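You operate a simulated robot arm through the tools that you are given. There is no shell and no other tool. Be economical: measure what you need, move in short steps, check, and stop when the job is done.

You are at the controls of a simulated robot arm. One attempt, no reset.

Task
Fetch the coarse sanding block and set it on the smear tile.

The check looks at the end state, three seconds after you hand in, the way a careful person would. Anything else that was tipped, shoved, dropped, spilled or broken makes it a failure.

Robot
A 7-joint arm with a two-finger parallel gripper, fixed in place. Base frame: the origin is at the foot of the arm, x ahead of it, y to its left, z up; the work surface is at about z = 0. Readings come in m, rad, newtons and seconds.
With the tool pointing down near the work surface it reaches from about 0.24 to 0.62 m from the base axis. Its first joint turns from -1.152 to 1.152 rad. Payload 2.6 kg.
Tool frame: the origin (TCP) lies between the finger pads and is the grasp point; the fingertips stand 0.03 m ahead of it; z points along the fingers, y is the line along which they close. The gripper opens to 0.094 m. The fingers are 0.028 m wide and 0.01 m thick; the gripper's body (0.05 by 0.096 m) begins 0.055 m behind the TCP.
Orientation is that of the tool frame in the base frame, as a unit quaternion [x, y, z, w]. With the fingers straight down and closing along the base's y, the tool's x points along the base's -x, its y along +y and its z along -z.

Tools
- The arm moves only by the tool drive_tool. Its argument "commands" is a list that holds one entry, the list of rows, each a list of 6 numbers: the shift along the tool's x, y, z in m, then the turn, a rotation vector about the tool's x, y, z in rad. In form: [[[x, y, z, rx, ry, rz], ...]]. A call has 1 to 12 rows; each row is the pose to reach, as a shift and turn from the pose commanded when the call began, along the tool's axes at that moment. "jaw" is the opening, from 0 (shut) to 1 (fully open), set as the call begins (left out, the last holds). Rows are played at 5 a second. More than 0.05 m and 0.15 rad between two rows, or a gripper value outside its range, and nothing of the call is played. Where a pose cannot be reached the arm comes as near as it can. A force on the tool above 40 N (or 10 N above the force at the start of the call, whichever is more), or a blocked arm, ends the call early, and 0.2 s more pass. Each finger travels about 0.072 m/s and halts on what it meets, pressing with about 28 N; the grip force reading is that of the motor and also rises with nothing between the fingers. The clock runs only during rows and for 0.2 s after the last one: add rows that repeat a pose to give the fingers time. It gives the time, the measured TCP pose, the force on the tool (base axes), the opening and the grip force at its end, in the units of the frame above (readings bear some noise), and new pictures: "pictures" is both (left out), scene, wrist or none.
- Cameras (640 x 400 px; columns grow to the right, rows downward): "scene" is fixed at [0.0587, 0.4632, 0.5608]; the picture's right is [-0.43, -0.90, 0.00], its down [-0.55, 0.27, -0.79] and it looks along [0.71, -0.34, -0.61] (base axes); focal length 366 px, centre (320, 200). "wrist" rides on the gripper at [-0.037, 0, -0.058] in the tool frame; the picture's right is [0.00, -1.00, 0.00], its down [0.97, 0.00, -0.24] and it looks along [0.24, 0.00, 0.97] (tool axes); focal length 218 px, centre (320, 200). There is no depth. A picture from a camera that has moved, and an enlarged one, comes with that camera's place and axes in the base frame and with its lens.
- enlarge(camera, box): a new picture of the part [left, top, right, bottom] of that camera's present view, enlarged. The clock stands still meanwhile.
- sign_off(): hands the job in; it is judged then, once.

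Go step by step. Nothing tells you positions but the pictures and the camera data: compare them with the known pose of the tool, close in by small moves and look again before you grip or let go. The budget is 90 turns and 170 pictures, counting those below and the enlarged ones. Unless the task says otherwise, let go and move clear before handing in, and close with one line.

The tools are called after "Request:" as name(argument=value, ...) on one line, values as JSON. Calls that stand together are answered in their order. drive_tool: Moves the arm, as the interface text tells. Its arguments: {"type":"object","properties":{"commands":{"type":"array","items":{"type":"array","items":{"type":"array","items":{"type":"number"}}}},"jaw":{"type":"number"},"pictures":{"type":"string","enum":["both","scene","wrist","none"]}},"required":["commands"]} The other tools are called the same way: enlarge (camera, box) takes an enlarged picture of a part of a camera's view; sign_off () hands the job in.

At the start:

```text
t: 0.0
ee_pos: [0.3728, 0.0955, 0.2971]
ee_rot: [0.0, 1.0, -0.001, 0.0]
ft_force: [-0.3, 0.3, -0.3]
finger_gap: 0.0938
grip_force: 0.1
```

scene: 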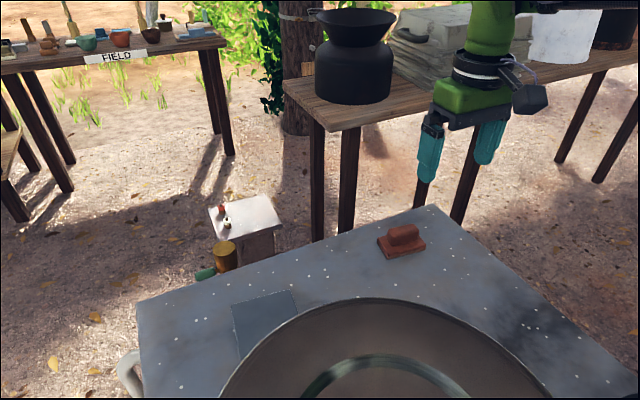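
wrist: 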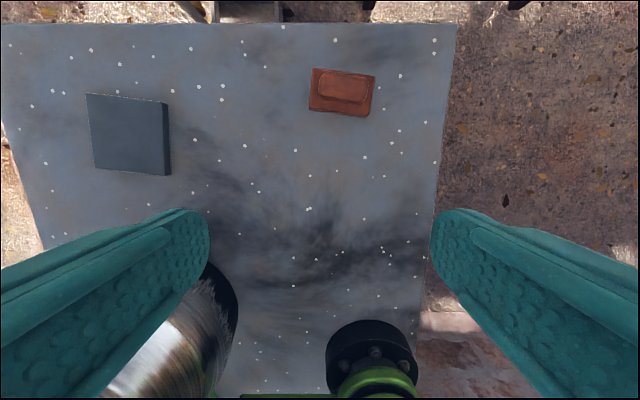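

I see a brown block with a raised grip near (0.48, 0.06), a grey tile near (0.43, 0.38), and a large round object near the scene camera. I'll take closer looks before moving.

Request:
enlarge(camera="scene", box=[120, 180, 440, 400])

Request:
enlarge(camera="wrist", box=[280, 40, 420, 140])

Request:
enlarge(camera="wrist", box=[0, 60, 260, 400])

Request:
enlarge(camera="scene", box=[360, 200, 450, 280])

```text
1.82 times, centred on (280, 290) of scene
camera zoom: at [0.0587, 0.4632, 0.5608], right [-0.43, -0.9, 0.0], down [-0.55, 0.27, -0.79], along [0.71, -0.34, -0.61], focal length 665 px, centre (393, 36)
```

zoom: 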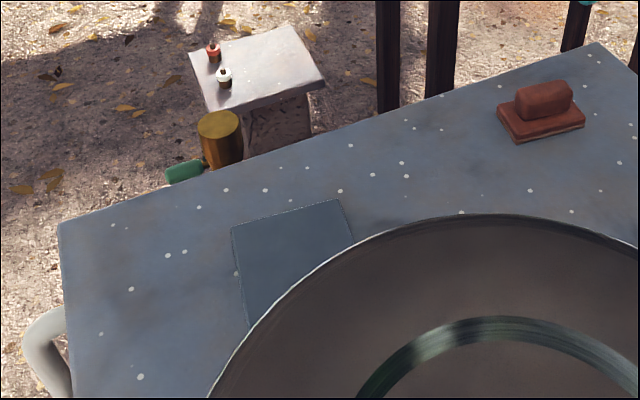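

```text
4.00 times, centred on (350, 90) of wrist
camera zoom: at [0.4108, 0.0943, 0.3544], right [0.0, -1.0, 0.0], down [-0.97, 0.0, 0.24], along [-0.24, 0.0, -0.97], focal length 873 px, centre (200, 640)
```

zoom: 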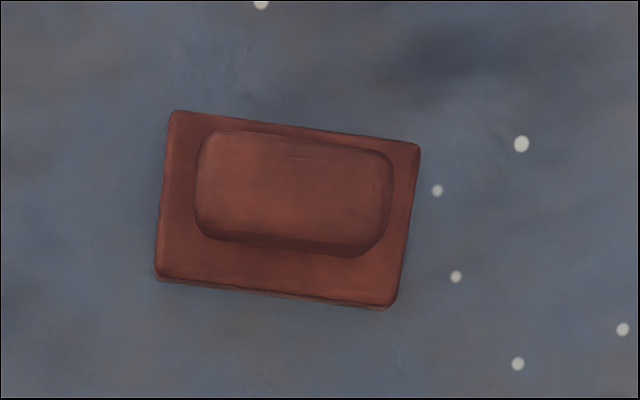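

```text
1.18 times, centred on (130, 230) of wrist
camera zoom: at [0.4108, 0.0943, 0.3544], right [0.0, -1.0, 0.0], down [-0.97, 0.0, 0.24], along [-0.24, 0.0, -0.97], focal length 257 px, centre (544, 165)
```

zoom: 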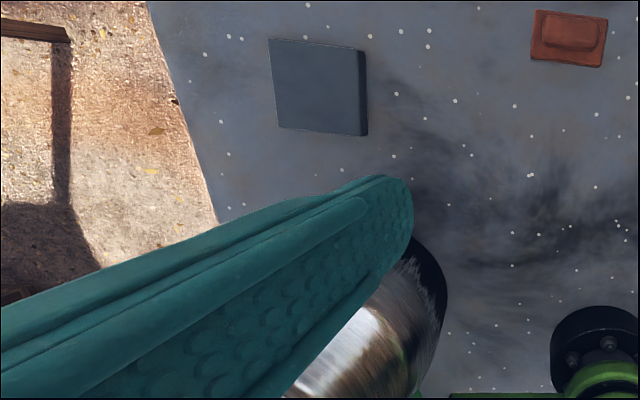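

```text
5.00 times, centred on (405, 240) of scene
camera zoom: at [0.0587, 0.4632, 0.5608], right [-0.43, -0.9, 0.0], down [-0.55, 0.27, -0.79], along [0.71, -0.34, -0.61], focal length 1828 px, centre (-105, 0)
```

zoom: 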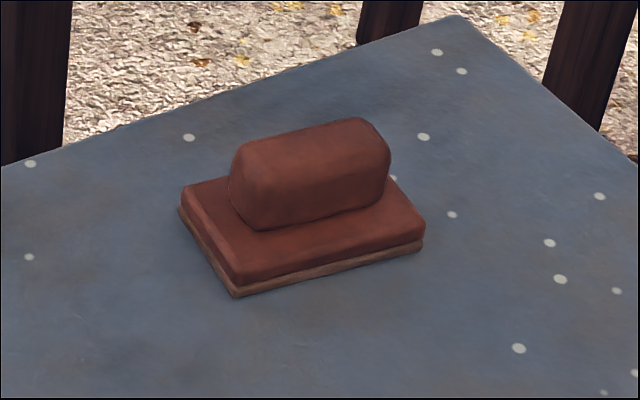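

The block's grip lies about 7.5° off the base y axis, at about (0.484, 0.064). A tall pot stands near (0.1, 0.38) and must be avoided. I'll hover above the block with the yaw aligned.

Request:
drive_tool(commands=[[[-0.028, -0.008, 0.03, 0, 0, 0.03], [-0.056, -0.016, 0.06, 0, 0, 0.065], [-0.084, -0.024, 0.09, 0, 0, 0.1], [-0.111, -0.0315, 0.12, 0, 0, 0.13], [-0.111, -0.0315, 0.147, 0, 0, 0.13], [-0.111, -0.0315, 0.147, 0, 0, 0.13]]], jaw=1)

```text
t: 1.4
ee_pos: [0.4877, 0.0636, 0.151]
ee_rot: [0.066, 0.998, -0.001, -0.001]
ft_force: [-0.2, -0.6, 0.0]
finger_gap: 0.0939
grip_force: 0.0
camera wrist: at [0.5242, 0.0572, 0.208], right [-0.13, -0.99, 0.0], down [-0.96, 0.13, 0.24], along [-0.24, 0.03, -0.97], focal length 218 px, centre (320, 200)
```

scene: 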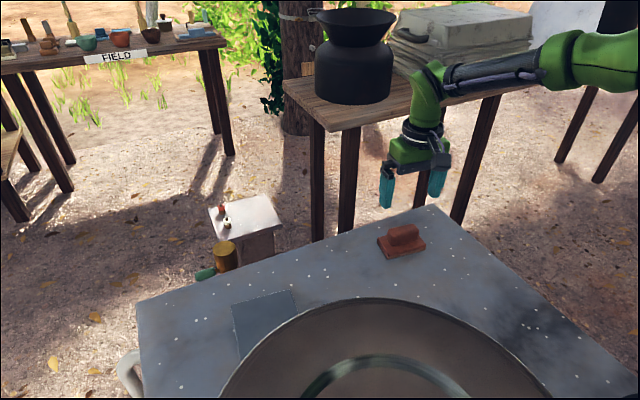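
wrist: 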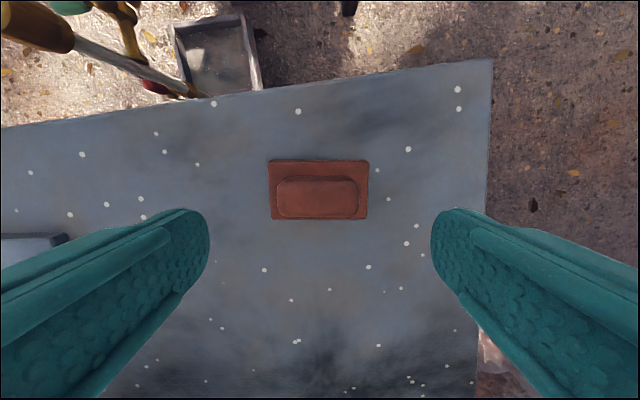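

The block is centred and aligned under the gripper. I'll descend partway and check the handle height.

Request:
drive_tool(commands=[[[0, 0.001, 0.03, 0, 0, 0], [0, 0.001, 0.06, 0, 0, 0], [0, 0.001, 0.06, 0, 0, 0]]])

Request:
enlarge(camera="scene", box=[340, 180, 480, 280])

```text
t: 2.2
ee_pos: [0.4836, 0.0628, 0.0887]
ee_rot: [0.065, 0.998, 0.001, 0.0]
ft_force: [-0.8, -0.4, -0.1]
finger_gap: 0.0943
grip_force: 0.1
camera wrist: at [0.5203, 0.0569, 0.1463], right [-0.13, -0.99, 0.0], down [-0.96, 0.13, 0.24], along [-0.24, 0.03, -0.97], focal length 218 px, centre (320, 200)
```

scene: 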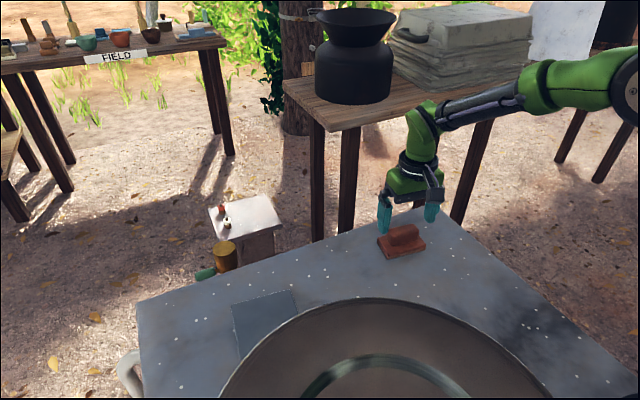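
wrist: 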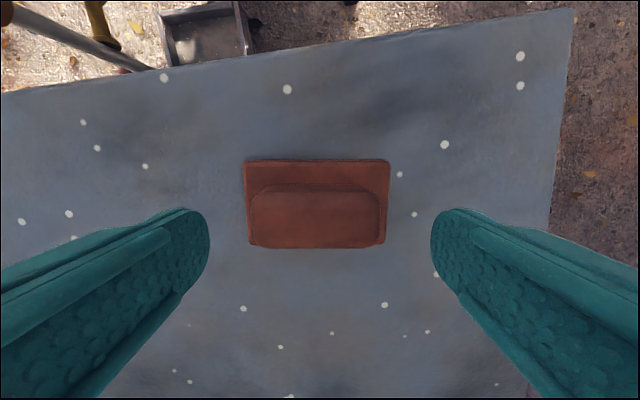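

```text
4.00 times, centred on (410, 230) of scene
camera zoom: at [0.0587, 0.4632, 0.5608], right [-0.43, -0.9, 0.0], down [-0.55, 0.27, -0.79], along [0.71, -0.34, -0.61], focal length 1463 px, centre (-40, 80)
```

zoom: 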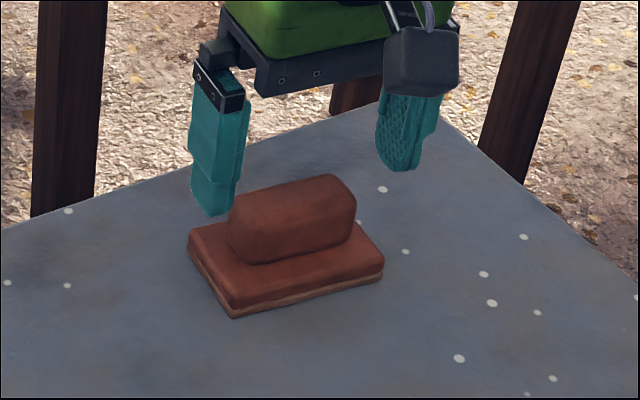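

The handle spans about z 0.018–0.045, so I'll lower until the fingertips sit just above the base plate.

Request:
drive_tool(commands=[[[-0.001, 0.001, 0.018, 0, 0, 0], [-0.002, 0.002, 0.034, 0, 0, 0], [-0.002, 0.002, 0.034, 0, 0, 0]]])

Request:
enlarge(camera="scene", box=[340, 180, 480, 280])

```text
t: 3.0
ee_pos: [0.4864, 0.0655, 0.0552]
ee_rot: [0.066, 0.998, 0.0, -0.001]
ft_force: [0.3, -0.3, -0.7]
finger_gap: 0.094
grip_force: 0.1
camera wrist: at [0.5224, 0.0594, 0.1134], right [-0.13, -0.99, 0.0], down [-0.96, 0.13, 0.24], along [-0.24, 0.03, -0.97], focal length 218 px, centre (320, 200)
```

scene: 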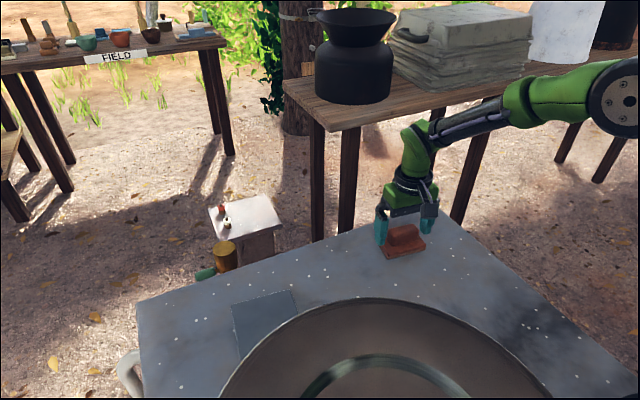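
wrist: 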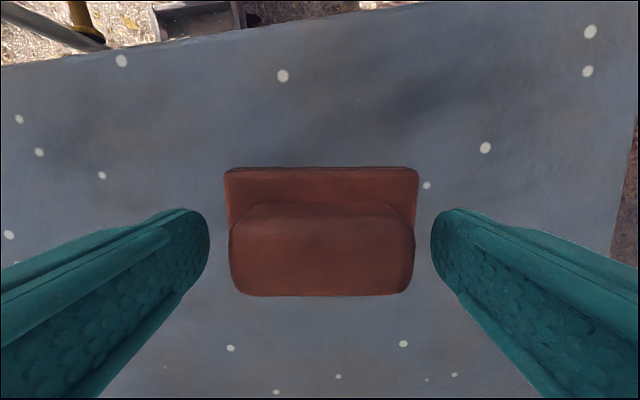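

```text
4.00 times, centred on (410, 230) of scene
camera zoom: at [0.0587, 0.4632, 0.5608], right [-0.43, -0.9, 0.0], down [-0.55, 0.27, -0.79], along [0.71, -0.34, -0.61], focal length 1463 px, centre (-40, 80)
```

zoom: 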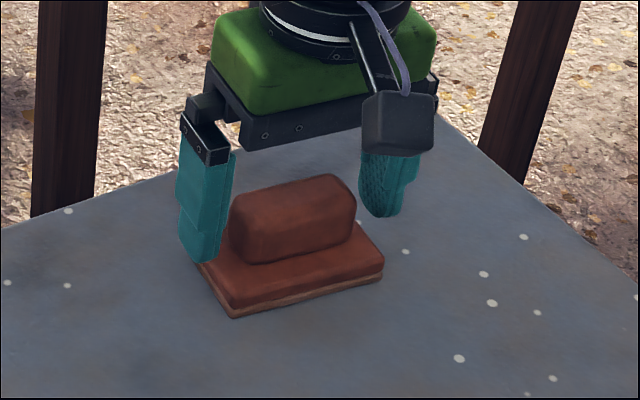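

Fingers straddle the handle with the tips just above the base plate. Now I'll close.

Request:
drive_tool(commands=[[[-0.002, 0, 0.001, 0, 0, 0], [-0.002, 0, 0.001, 0, 0, 0], [-0.002, 0, 0.001, 0, 0, 0], [-0.002, 0, 0.001, 0, 0, 0]]], jaw=0)

Request:
enlarge(camera="scene", box=[340, 180, 480, 280])

```text
t: 4.0
ee_pos: [0.4891, 0.0656, 0.0549]
ee_rot: [0.065, 0.998, 0.0, 0.0]
ft_force: [-3.0, 0.0, 8.0]
finger_gap: 0.0681
grip_force: 28.1
camera wrist: at [0.5257, 0.0594, 0.1122], right [-0.13, -0.99, 0.0], down [-0.96, 0.13, 0.24], along [-0.24, 0.03, -0.97], focal length 218 px, centre (320, 200)
```

scene: 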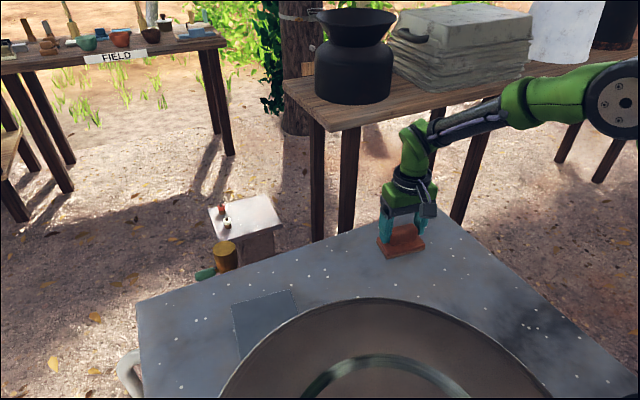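
wrist: 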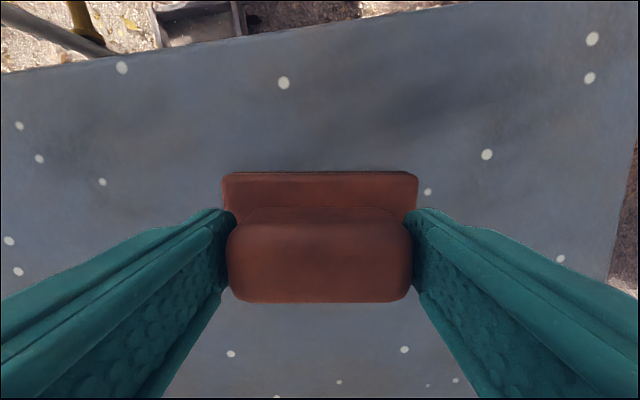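

```text
4.00 times, centred on (410, 230) of scene
camera zoom: at [0.0587, 0.4632, 0.5608], right [-0.43, -0.9, 0.0], down [-0.55, 0.27, -0.79], along [0.71, -0.34, -0.61], focal length 1463 px, centre (-40, 80)
```

zoom: 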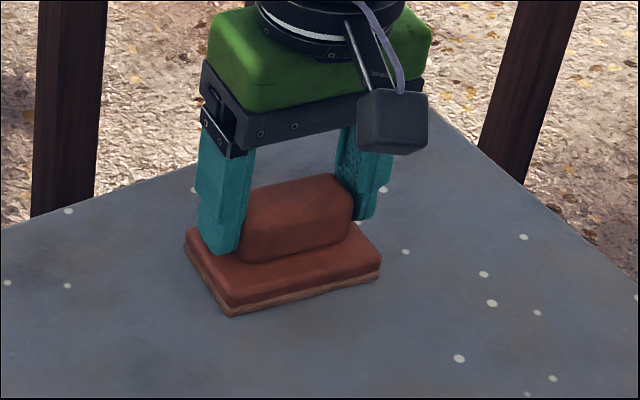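

The grip holds at 68 mm with 28 N. I'll lift straight up and check the block.

Request:
drive_tool(commands=[[[0, 0, -0.02, 0, 0, 0], [0, 0, -0.05, 0, 0, 0], [0, 0, -0.09, 0, 0, 0], [0, 0, -0.12, 0, 0, 0], [0, 0, -0.12, 0, 0, 0]]])

```text
t: 5.2
ee_pos: [0.4859, 0.0669, 0.1789]
ee_rot: [0.065, 0.998, -0.001, 0.0]
ft_force: [-0.3, -0.2, 0.1]
finger_gap: 0.0001
grip_force: 28.0
camera wrist: at [0.5231, 0.0605, 0.2358], right [-0.13, -0.99, 0.0], down [-0.96, 0.13, 0.24], along [-0.24, 0.03, -0.97], focal length 218 px, centre (320, 200)
```

scene: 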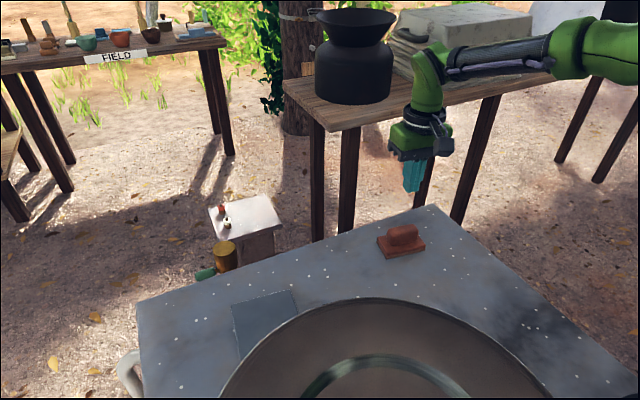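
wrist: 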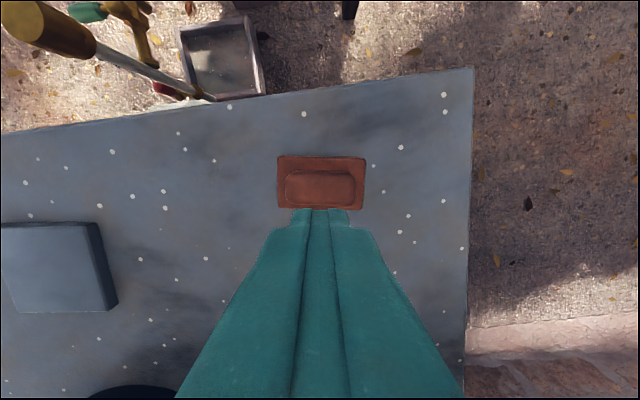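

The grip slipped off: the handle's ends evidently slope, and the block is still in place. I'll turn the gripper 90° to take the base plate by its vertical long sides, rotating at this height first.

Request:
drive_tool(commands=[[[0, 0, 0, 0, 0, -0.14], [0, 0, 0, 0, 0, -0.28], [0, 0, 0, 0, 0, -0.42], [0, 0, 0, 0, 0, -0.56], [0, 0, 0, 0, 0, -0.7], [0, 0, 0, 0, 0, -0.84], [0, 0, 0, 0, 0, -0.98], [0, 0, 0, 0, 0, -1.12], [0, 0, 0, 0, 0, -1.26], [0, 0, 0, 0, 0, -1.4], [0, 0, 0, 0, 0, -1.541], [0, 0, 0, 0, 0, -1.541]]], jaw=1)

Request:
enlarge(camera="wrist", box=[240, 120, 400, 220])

```text
t: 7.8
ee_pos: [0.4879, 0.0659, 0.1749]
ee_rot: [-0.649, 0.761, 0.0, 0.0]
ft_force: [0.2, -0.6, 0.2]
finger_gap: 0.0941
grip_force: 0.0
camera wrist: at [0.494, 0.1017, 0.2326], right [0.99, -0.16, 0.0], down [-0.15, -0.96, 0.24], along [-0.04, -0.24, -0.97], focal length 218 px, centre (320, 200)
```

scene: 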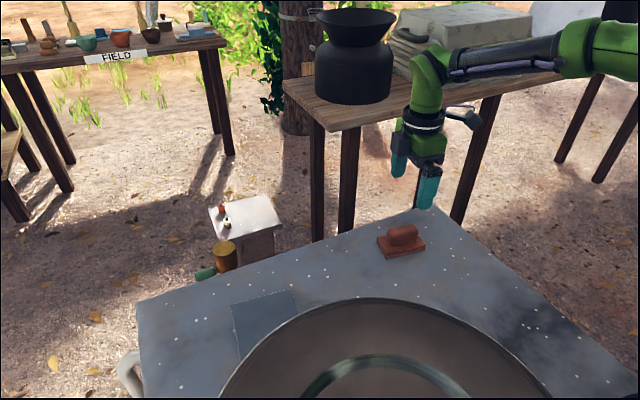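
wrist: 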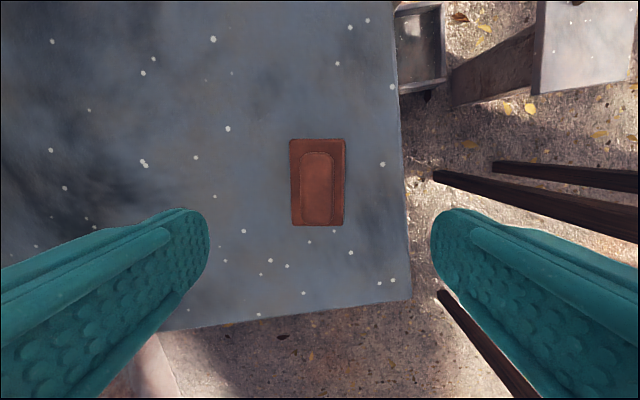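

```text
4.00 times, centred on (320, 170) of wrist
camera zoom: at [0.494, 0.1017, 0.2326], right [0.99, -0.16, 0.0], down [-0.15, -0.96, 0.24], along [-0.04, -0.24, -0.97], focal length 873 px, centre (320, 320)
```

zoom: 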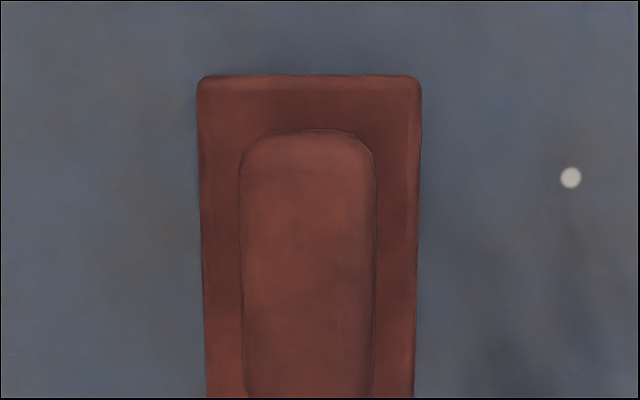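

Aligned well; the block is about 2.5 mm off along the closing line. I'll correct and descend to just above the plate.

Request:
drive_tool(commands=[[[-0.0015, 0.0025, 0.04, 0, 0, 0], [-0.0015, 0.0025, 0.08, 0, 0, 0], [-0.0015, 0.0025, 0.11, 0, 0, 0], [-0.0015, 0.0025, 0.115, 0, 0, 0], [-0.0015, 0.0025, 0.115, 0, 0, 0]]])

Request:
enlarge(camera="scene", box=[340, 180, 480, 280])

```text
t: 9.0
ee_pos: [0.4866, 0.0702, 0.0602]
ee_rot: [-0.648, 0.761, 0.0, 0.0]
ft_force: [1.1, -1.1, -0.2]
finger_gap: 0.0938
grip_force: 0.0
camera wrist: at [0.4929, 0.1047, 0.1181], right [0.99, -0.16, 0.0], down [-0.16, -0.96, 0.24], along [-0.04, -0.24, -0.97], focal length 218 px, centre (320, 200)
```

scene: 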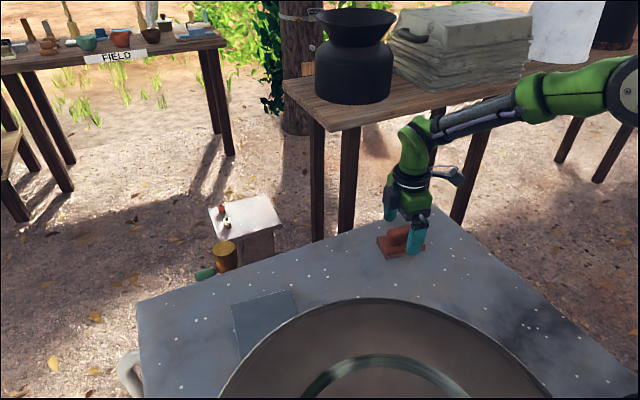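
wrist: 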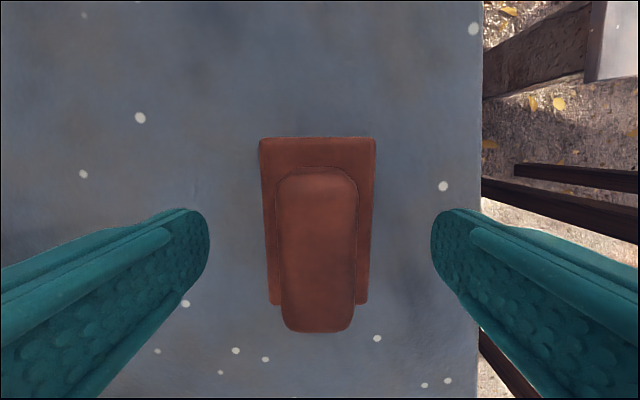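

```text
4.00 times, centred on (410, 230) of scene
camera zoom: at [0.0587, 0.4632, 0.5608], right [-0.43, -0.9, 0.0], down [-0.55, 0.27, -0.79], along [0.71, -0.34, -0.61], focal length 1463 px, centre (-40, 80)
```

zoom: 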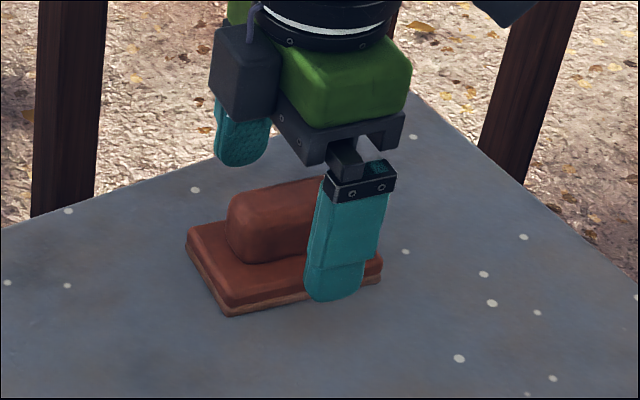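

Wrist view shows the block centred within a few mm. I'll lower to the plate level, then check contact forces before gripping.

Request:
drive_tool(commands=[[[0.003, 0, 0.012, 0, 0, 0], [0.003, 0, 0.023, 0, 0, 0], [0.003, 0, 0.023, 0, 0, 0]]])

Request:
enlarge(camera="scene", box=[340, 180, 480, 280])

```text
t: 9.8
ee_pos: [0.4858, 0.0669, 0.0382]
ee_rot: [-0.648, 0.761, 0.001, 0.001]
ft_force: [0.1, 0.0, 0.1]
finger_gap: 0.094
grip_force: 0.0
camera wrist: at [0.4916, 0.1014, 0.0948], right [0.99, -0.16, 0.0], down [-0.16, -0.96, 0.24], along [-0.04, -0.24, -0.97], focal length 218 px, centre (320, 200)
```

scene: 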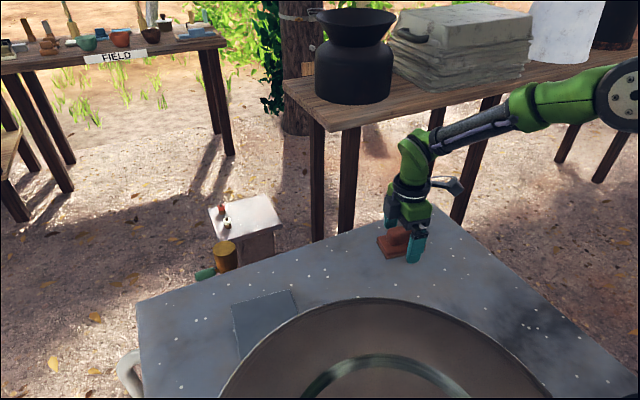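
wrist: 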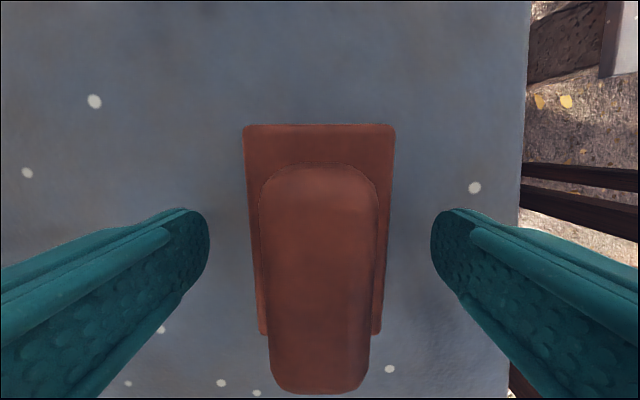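

```text
4.00 times, centred on (410, 230) of scene
camera zoom: at [0.0587, 0.4632, 0.5608], right [-0.43, -0.9, 0.0], down [-0.55, 0.27, -0.79], along [0.71, -0.34, -0.61], focal length 1463 px, centre (-40, 80)
```

zoom: 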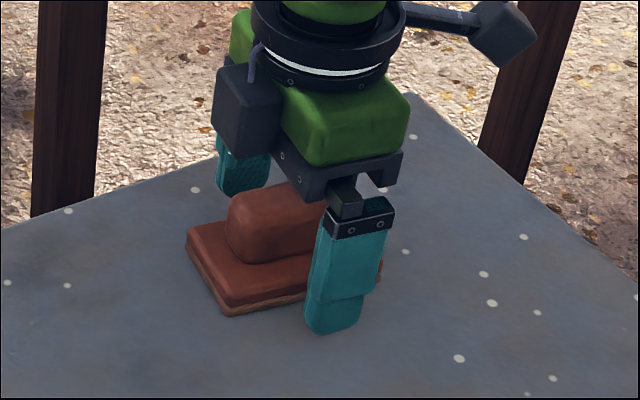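

Fingers straddle the plate's long sides. I'll lower 3 mm more and close.

Request:
drive_tool(commands=[[[-0.001, 0, 0.003, 0, 0, 0], [-0.001, 0, 0.003, 0, 0, 0], [-0.001, 0, 0.003, 0, 0, 0], [-0.001, 0, 0.003, 0, 0, 0], [-0.001, 0, 0.003, 0, 0, 0]]], jaw=0)

Request:
enlarge(camera="scene", box=[340, 180, 480, 280])

```text
t: 11.0
ee_pos: [0.4867, 0.0681, 0.0348]
ee_rot: [-0.648, 0.762, 0.0, 0.0]
ft_force: [-0.2, -0.7, 1.3]
finger_gap: 0.0546
grip_force: 27.9
camera wrist: at [0.4919, 0.1027, 0.092], right [0.99, -0.16, 0.0], down [-0.15, -0.96, 0.24], along [-0.04, -0.24, -0.97], focal length 218 px, centre (320, 200)
```

scene: 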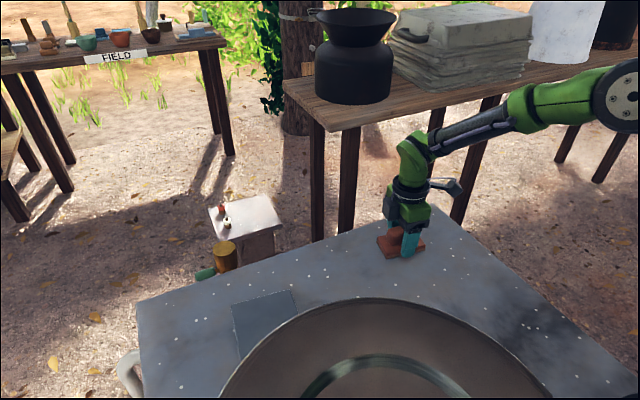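
wrist: 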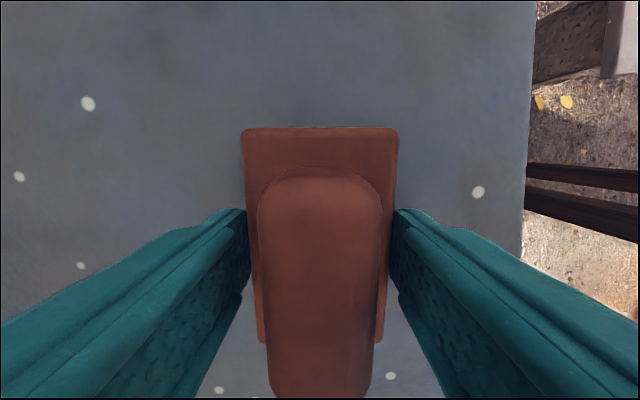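

```text
4.00 times, centred on (410, 230) of scene
camera zoom: at [0.0587, 0.4632, 0.5608], right [-0.43, -0.9, 0.0], down [-0.55, 0.27, -0.79], along [0.71, -0.34, -0.61], focal length 1463 px, centre (-40, 80)
```

zoom: 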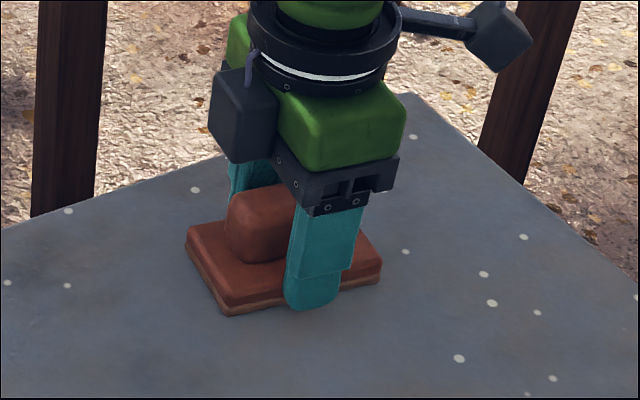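

Held firmly at 54.6 mm on the plate's sides. I'll lift slowly and only a little, to test the grip.

Request:
drive_tool(commands=[[[0, 0, -0.005, 0, 0, 0], [0, 0, -0.01, 0, 0, 0], [0, 0, -0.015, 0, 0, 0], [0, 0, -0.02, 0, 0, 0], [0, 0, -0.02, 0, 0, 0]]])

Request:
enlarge(camera="scene", box=[340, 180, 480, 280])

```text
t: 12.2
ee_pos: [0.4868, 0.0649, 0.0543]
ee_rot: [-0.648, 0.762, 0.0, 0.0]
ft_force: [1.5, 0.9, -1.4]
finger_gap: 0.0545
grip_force: 27.9
camera wrist: at [0.4913, 0.1009, 0.1118], right [0.99, -0.16, 0.0], down [-0.15, -0.96, 0.24], along [-0.04, -0.24, -0.97], focal length 218 px, centre (320, 200)
```

scene: 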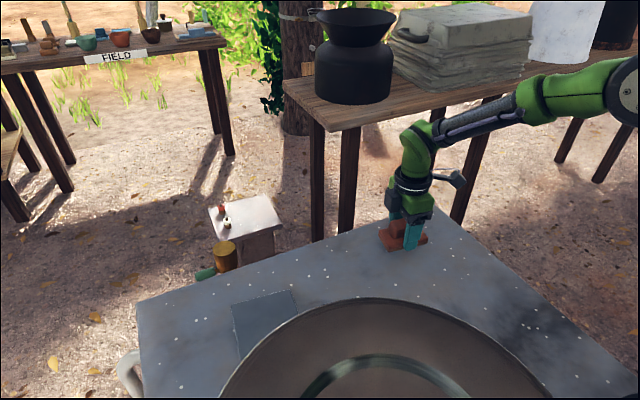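
wrist: 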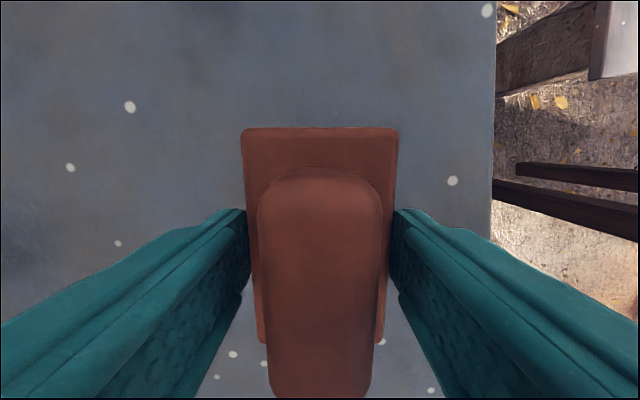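

```text
4.00 times, centred on (410, 230) of scene
camera zoom: at [0.0587, 0.4632, 0.5608], right [-0.43, -0.9, 0.0], down [-0.55, 0.27, -0.79], along [0.71, -0.34, -0.61], focal length 1463 px, centre (-40, 80)
```

zoom: 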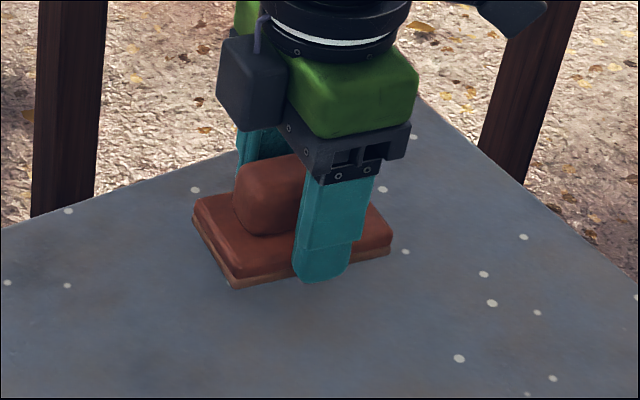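

The block is in hand with no slip. Tile centre works out at about (0.426, 0.387), top at z≈0.011, side 0.107 m. I'll raise and go halfway, then check clearance to the pot.

Request:
drive_tool(commands=[[[0, 0, -0.04, 0, 0, 0], [0, 0, -0.08, 0, 0, 0], [-0.038, 0.014, -0.09, 0, 0, -0.02], [-0.076, 0.028, -0.09, 0, 0, -0.04], [-0.115, 0.042, -0.09, 0, 0, -0.06], [-0.153, 0.0555, -0.09, 0, 0, -0.075], [-0.153, 0.0555, -0.09, 0, 0, -0.075]]])

```text
t: 13.8
ee_pos: [0.4547, 0.2286, 0.1443]
ee_rot: [-0.676, 0.737, 0.0, 0.0]
ft_force: [-0.1, -0.5, -2.1]
finger_gap: 0.0543
grip_force: 28.2
camera wrist: at [0.4588, 0.264, 0.2011], right [1.0, -0.09, 0.0], down [-0.08, -0.97, 0.24], along [-0.02, -0.24, -0.97], focal length 218 px, centre (320, 200)
```

scene: 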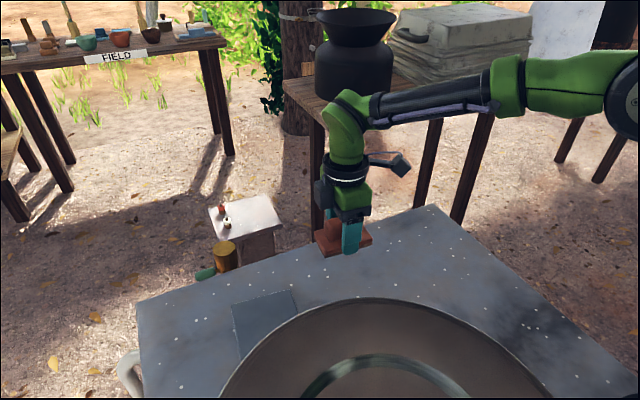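
wrist: 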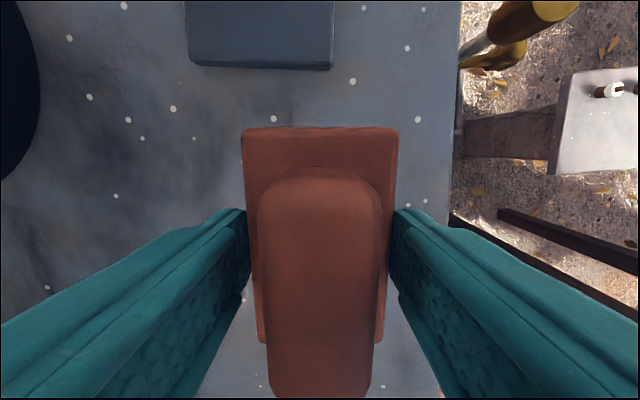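

Clearance is good and the grip is steady. I'll continue over the tile at the same height.

Request:
drive_tool(commands=[[[-0.039, 0.0105, 0, 0, 0, 0], [-0.078, 0.021, 0, 0, 0, 0], [-0.117, 0.0315, 0, 0, 0, 0], [-0.156, 0.042, 0, 0, 0, 0], [-0.156, 0.042, 0, 0, 0, 0]]])

Request:
enlarge(camera="scene", box=[180, 180, 380, 360])

```text
t: 15.0
ee_pos: [0.4262, 0.3895, 0.1431]
ee_rot: [-0.676, 0.737, -0.001, -0.001]
ft_force: [0.6, 0.6, -0.7]
finger_gap: 0.0547
grip_force: 28.1
camera wrist: at [0.4296, 0.4252, 0.1999], right [1.0, -0.09, 0.0], down [-0.08, -0.97, 0.24], along [-0.02, -0.24, -0.97], focal length 218 px, centre (320, 200)
```

scene: 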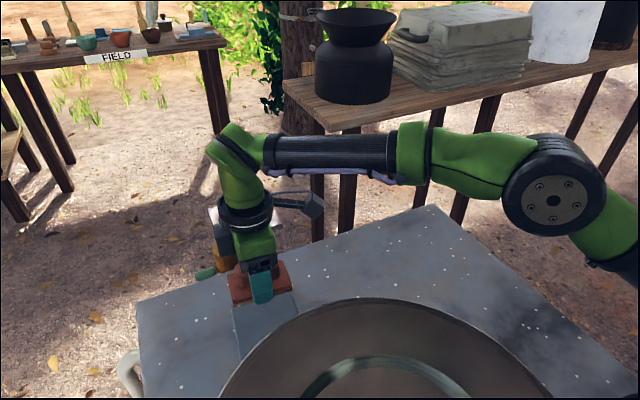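
wrist: 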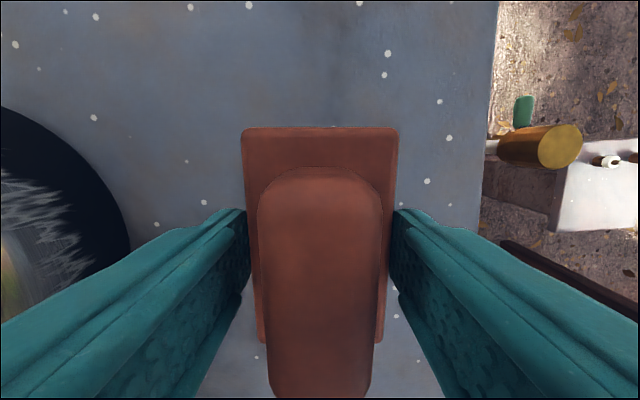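

```text
2.22 times, centred on (280, 270) of scene
camera zoom: at [0.0587, 0.4632, 0.5608], right [-0.43, -0.9, 0.0], down [-0.55, 0.27, -0.79], along [0.71, -0.34, -0.61], focal length 813 px, centre (409, 44)
```

zoom: 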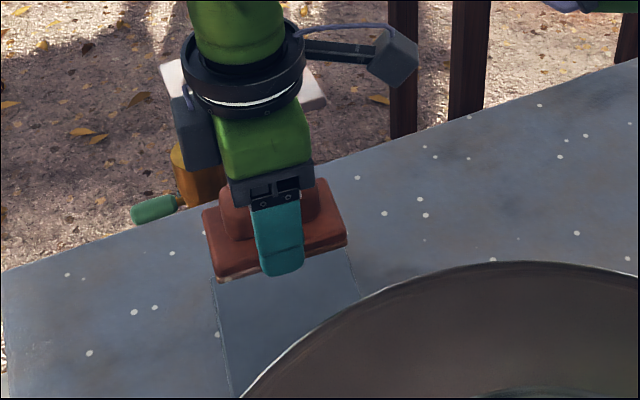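

The block is over the tile. Contact should come near TCP z≈0.046, so I'll stop at about 0.065 and check alignment.

Request:
drive_tool(commands=[[[0, 0, 0.03, 0, 0, 0], [0, 0, 0.06, 0, 0, 0], [0, 0, 0.078, 0, 0, 0], [0, 0, 0.078, 0, 0, 0]]])

Request:
enlarge(camera="scene", box=[200, 240, 340, 360])

```text
t: 16.0
ee_pos: [0.429, 0.3868, 0.0651]
ee_rot: [-0.676, 0.737, 0.0, 0.0]
ft_force: [-0.1, -0.4, -0.1]
finger_gap: 0.0544
grip_force: 28.4
camera wrist: at [0.4317, 0.4215, 0.1225], right [1.0, -0.09, 0.0], down [-0.08, -0.97, 0.24], along [-0.02, -0.24, -0.97], focal length 218 px, centre (320, 200)
```

scene: 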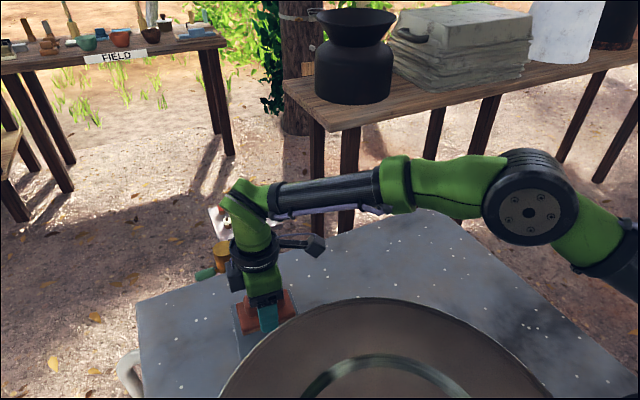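
wrist: 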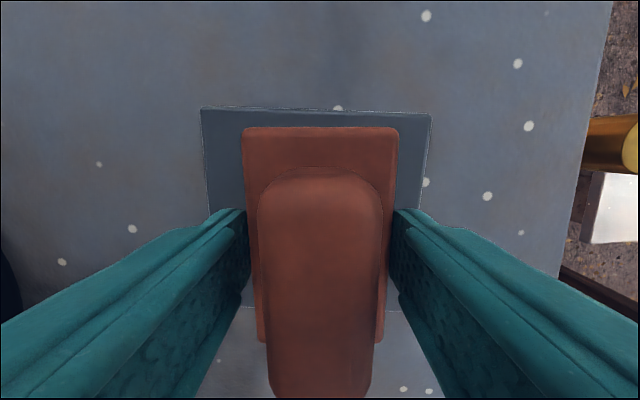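

```text
3.33 times, centred on (270, 300) of scene
camera zoom: at [0.0587, 0.4632, 0.5608], right [-0.43, -0.9, 0.0], down [-0.55, 0.27, -0.79], along [0.71, -0.34, -0.61], focal length 1219 px, centre (487, -133)
```

zoom: 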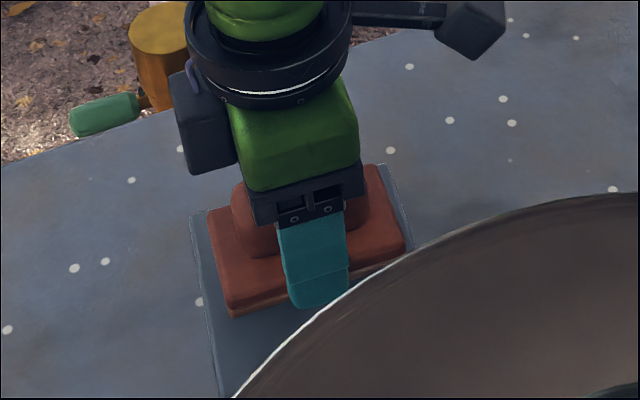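

Block is centred on the tile within 2 mm. I'll lower gently until contact.

Request:
drive_tool(commands=[[[0.002, 0.0015, 0.006, 0, 0, 0], [0.002, 0.0015, 0.011, 0, 0, 0], [0.002, 0.0015, 0.015, 0, 0, 0], [0.002, 0.0015, 0.015, 0, 0, 0]]])

Request:
enlarge(camera="scene", box=[220, 260, 320, 340])

```text
t: 17.0
ee_pos: [0.4268, 0.3831, 0.0497]
ee_rot: [-0.676, 0.737, 0.0, 0.0]
ft_force: [-0.3, 1.1, -1.3]
finger_gap: 0.0544
grip_force: 28.1
camera wrist: at [0.4293, 0.4191, 0.1081], right [1.0, -0.09, 0.0], down [-0.08, -0.97, 0.24], along [-0.02, -0.24, -0.97], focal length 218 px, centre (320, 200)
```

scene: 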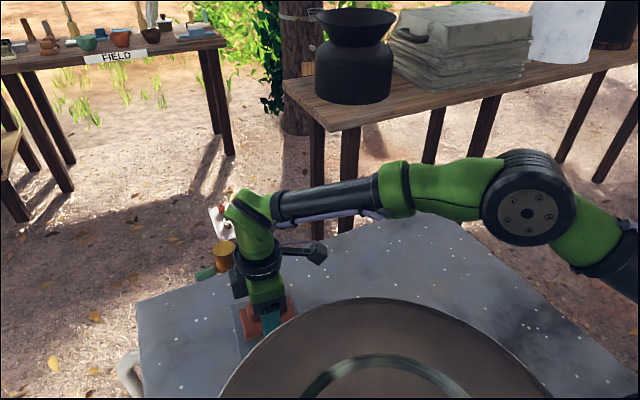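
wrist: 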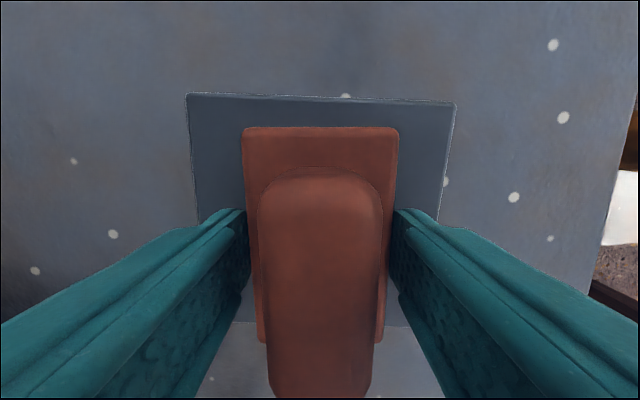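

```text
5.00 times, centred on (270, 300) of scene
camera zoom: at [0.0587, 0.4632, 0.5608], right [-0.43, -0.9, 0.0], down [-0.55, 0.27, -0.79], along [0.71, -0.34, -0.61], focal length 1828 px, centre (570, -300)
```

zoom: 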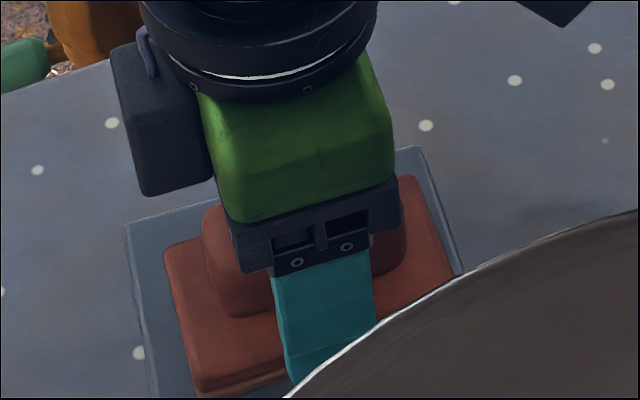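

Still centred, not yet in contact (force ~0). I'll continue in 1 mm steps without images.

Request:
drive_tool(commands=[[[0, 0, 0.001, 0, 0, 0], [0, 0, 0.002, 0, 0, 0], [0, 0, 0.003, 0, 0, 0], [0, 0, 0.003, 0, 0, 0]]], pictures="none")

```text
t: 18.0
ee_pos: [0.4269, 0.3851, 0.049]
ee_rot: [-0.676, 0.737, 0.0, 0.003]
ft_force: [-3.4, -4.3, 23.2]
finger_gap: 0.0548
grip_force: 27.5
```

Contact made (23 N up). I'll ease off to near zero load before releasing.

Request:
drive_tool(commands=[[[0, 0, -0.001, 0, 0, 0], [0, 0, -0.0015, 0, 0, 0], [0, 0, -0.0015, 0, 0, 0]]])

```text
t: 18.8
ee_pos: [0.4258, 0.3837, 0.0496]
ee_rot: [-0.677, 0.736, 0.0, 0.001]
ft_force: [4.8, 3.9, 14.3]
finger_gap: 0.055
grip_force: 27.9
camera wrist: at [0.4291, 0.4196, 0.1072], right [1.0, -0.08, 0.0], down [-0.08, -0.97, 0.24], along [-0.02, -0.24, -0.97], focal length 218 px, centre (320, 200)
```

scene: 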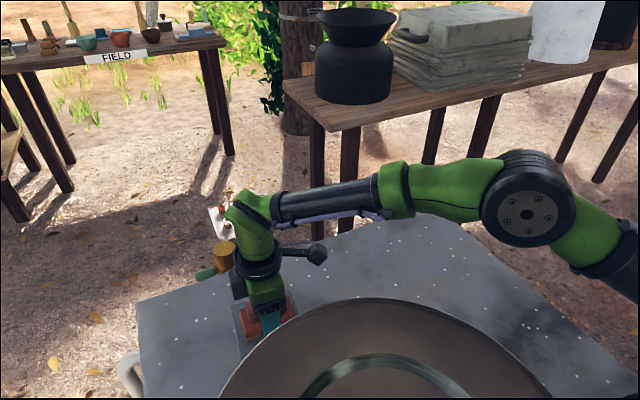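
wrist: 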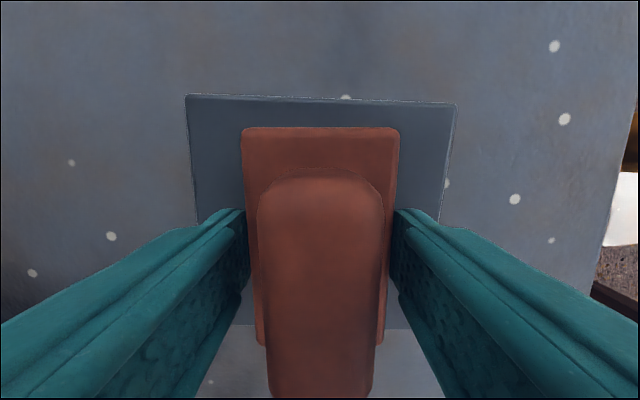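

Still slightly loaded and square on the tile. I'll lift 0.7 mm more, then open.

Request:
drive_tool(commands=[[[0, 0, -0.0007, 0, 0, 0], [0, 0, -0.0007, 0, 0, 0]]], pictures="none")

Request:
drive_tool(commands=[[[0, 0, 0, 0, 0, 0], [0, 0, 0, 0, 0, 0], [0, 0, 0, 0, 0, 0], [0, 0, 0, 0, 0, 0]]], jaw=1)

```text
t: 19.4
ee_pos: [0.4248, 0.3839, 0.0496]
ee_rot: [-0.676, 0.737, 0.0, -0.002]
ft_force: [1.0, 2.7, 6.0]
finger_gap: 0.0545
grip_force: 28.3
```

```text
t: 20.4
ee_pos: [0.4256, 0.3841, 0.0511]
ee_rot: [-0.677, 0.736, 0.0, 0.0]
ft_force: [0.6, -0.2, 0.3]
finger_gap: 0.0942
grip_force: 0.0
camera wrist: at [0.4285, 0.419, 0.1081], right [1.0, -0.09, 0.0], down [-0.08, -0.97, 0.24], along [-0.02, -0.24, -0.97], focal length 218 px, centre (320, 200)
```

scene: 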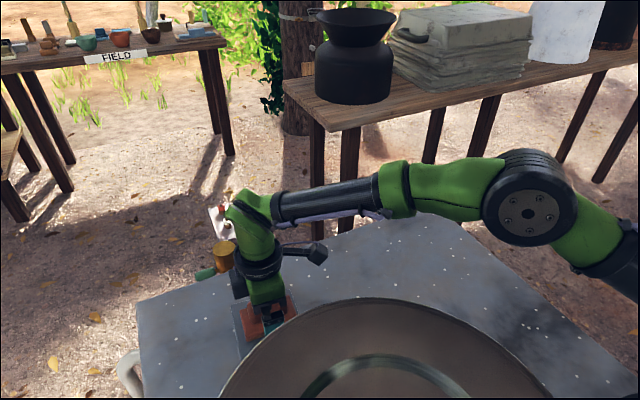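
wrist: 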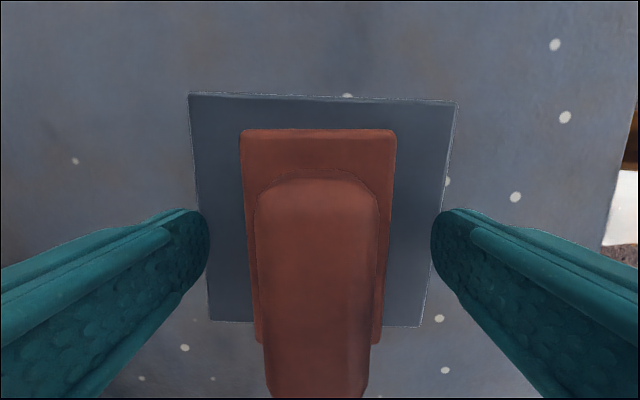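

Released; the block sits on the tile. I'll withdraw straight up and look.

Request:
drive_tool(commands=[[[0, 0, -0.02, 0, 0, 0], [0, 0, -0.05, 0, 0, 0], [0, 0, -0.09, 0, 0, 0], [0, 0, -0.13, 0, 0, 0], [0.04, 0, -0.15, 0, 0, 0], [0.08, 0, -0.15, 0, 0, 0], [0.12, 0, -0.15, 0, 0, 0], [0.12, 0, -0.15, 0, 0, 0]]])

Request:
enlarge(camera="scene", box=[200, 250, 340, 360])

```text
t: 22.2
ee_pos: [0.4163, 0.2617, 0.2017]
ee_rot: [-0.676, 0.737, -0.001, 0.0]
ft_force: [-0.1, -0.5, -0.1]
finger_gap: 0.0939
grip_force: 0.1
camera wrist: at [0.419, 0.2971, 0.2596], right [1.0, -0.08, 0.0], down [-0.08, -0.97, 0.24], along [-0.02, -0.24, -0.97], focal length 218 px, centre (320, 200)
```

scene: 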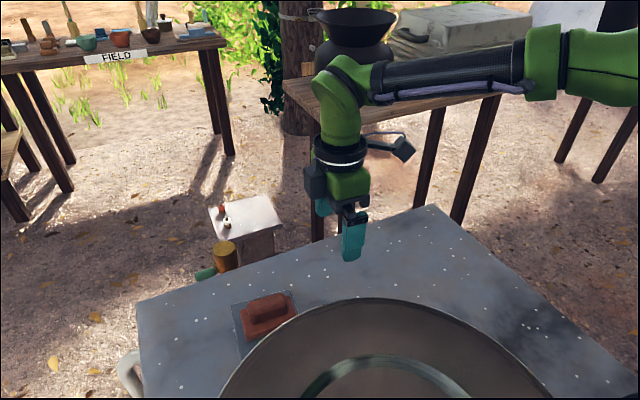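
wrist: 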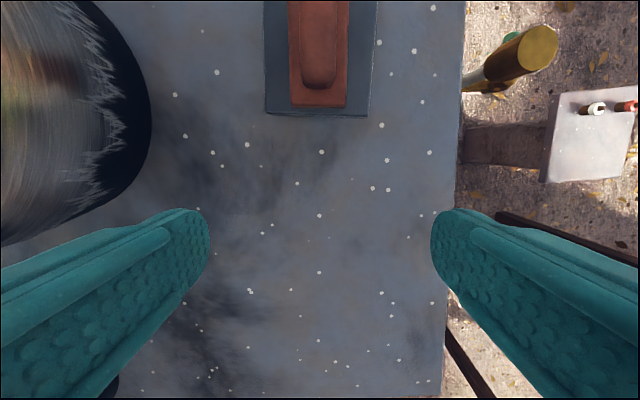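

```text
3.64 times, centred on (270, 305) of scene
camera zoom: at [0.0587, 0.4632, 0.5608], right [-0.43, -0.9, 0.0], down [-0.55, 0.27, -0.79], along [0.71, -0.34, -0.61], focal length 1330 px, centre (502, -182)
```

zoom: 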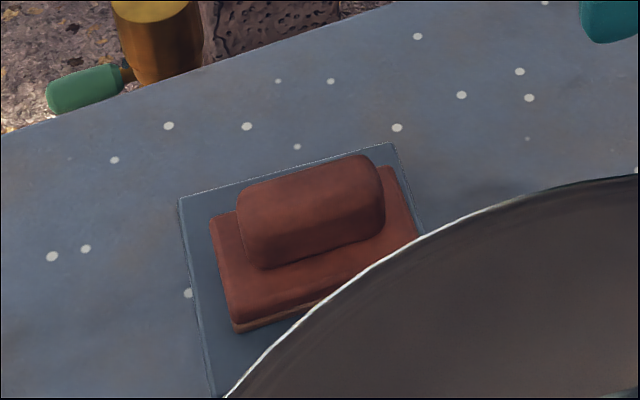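

The block lies flat, centred on the tile; nothing else has moved, and the arm is clear. Handing in.

Request:
sign_off()

```text
The job is handed in.
```

The coarse sanding block is sitting flat and centred on the smear tile; the gripper has let go and moved clear, and nothing else was disturbed.
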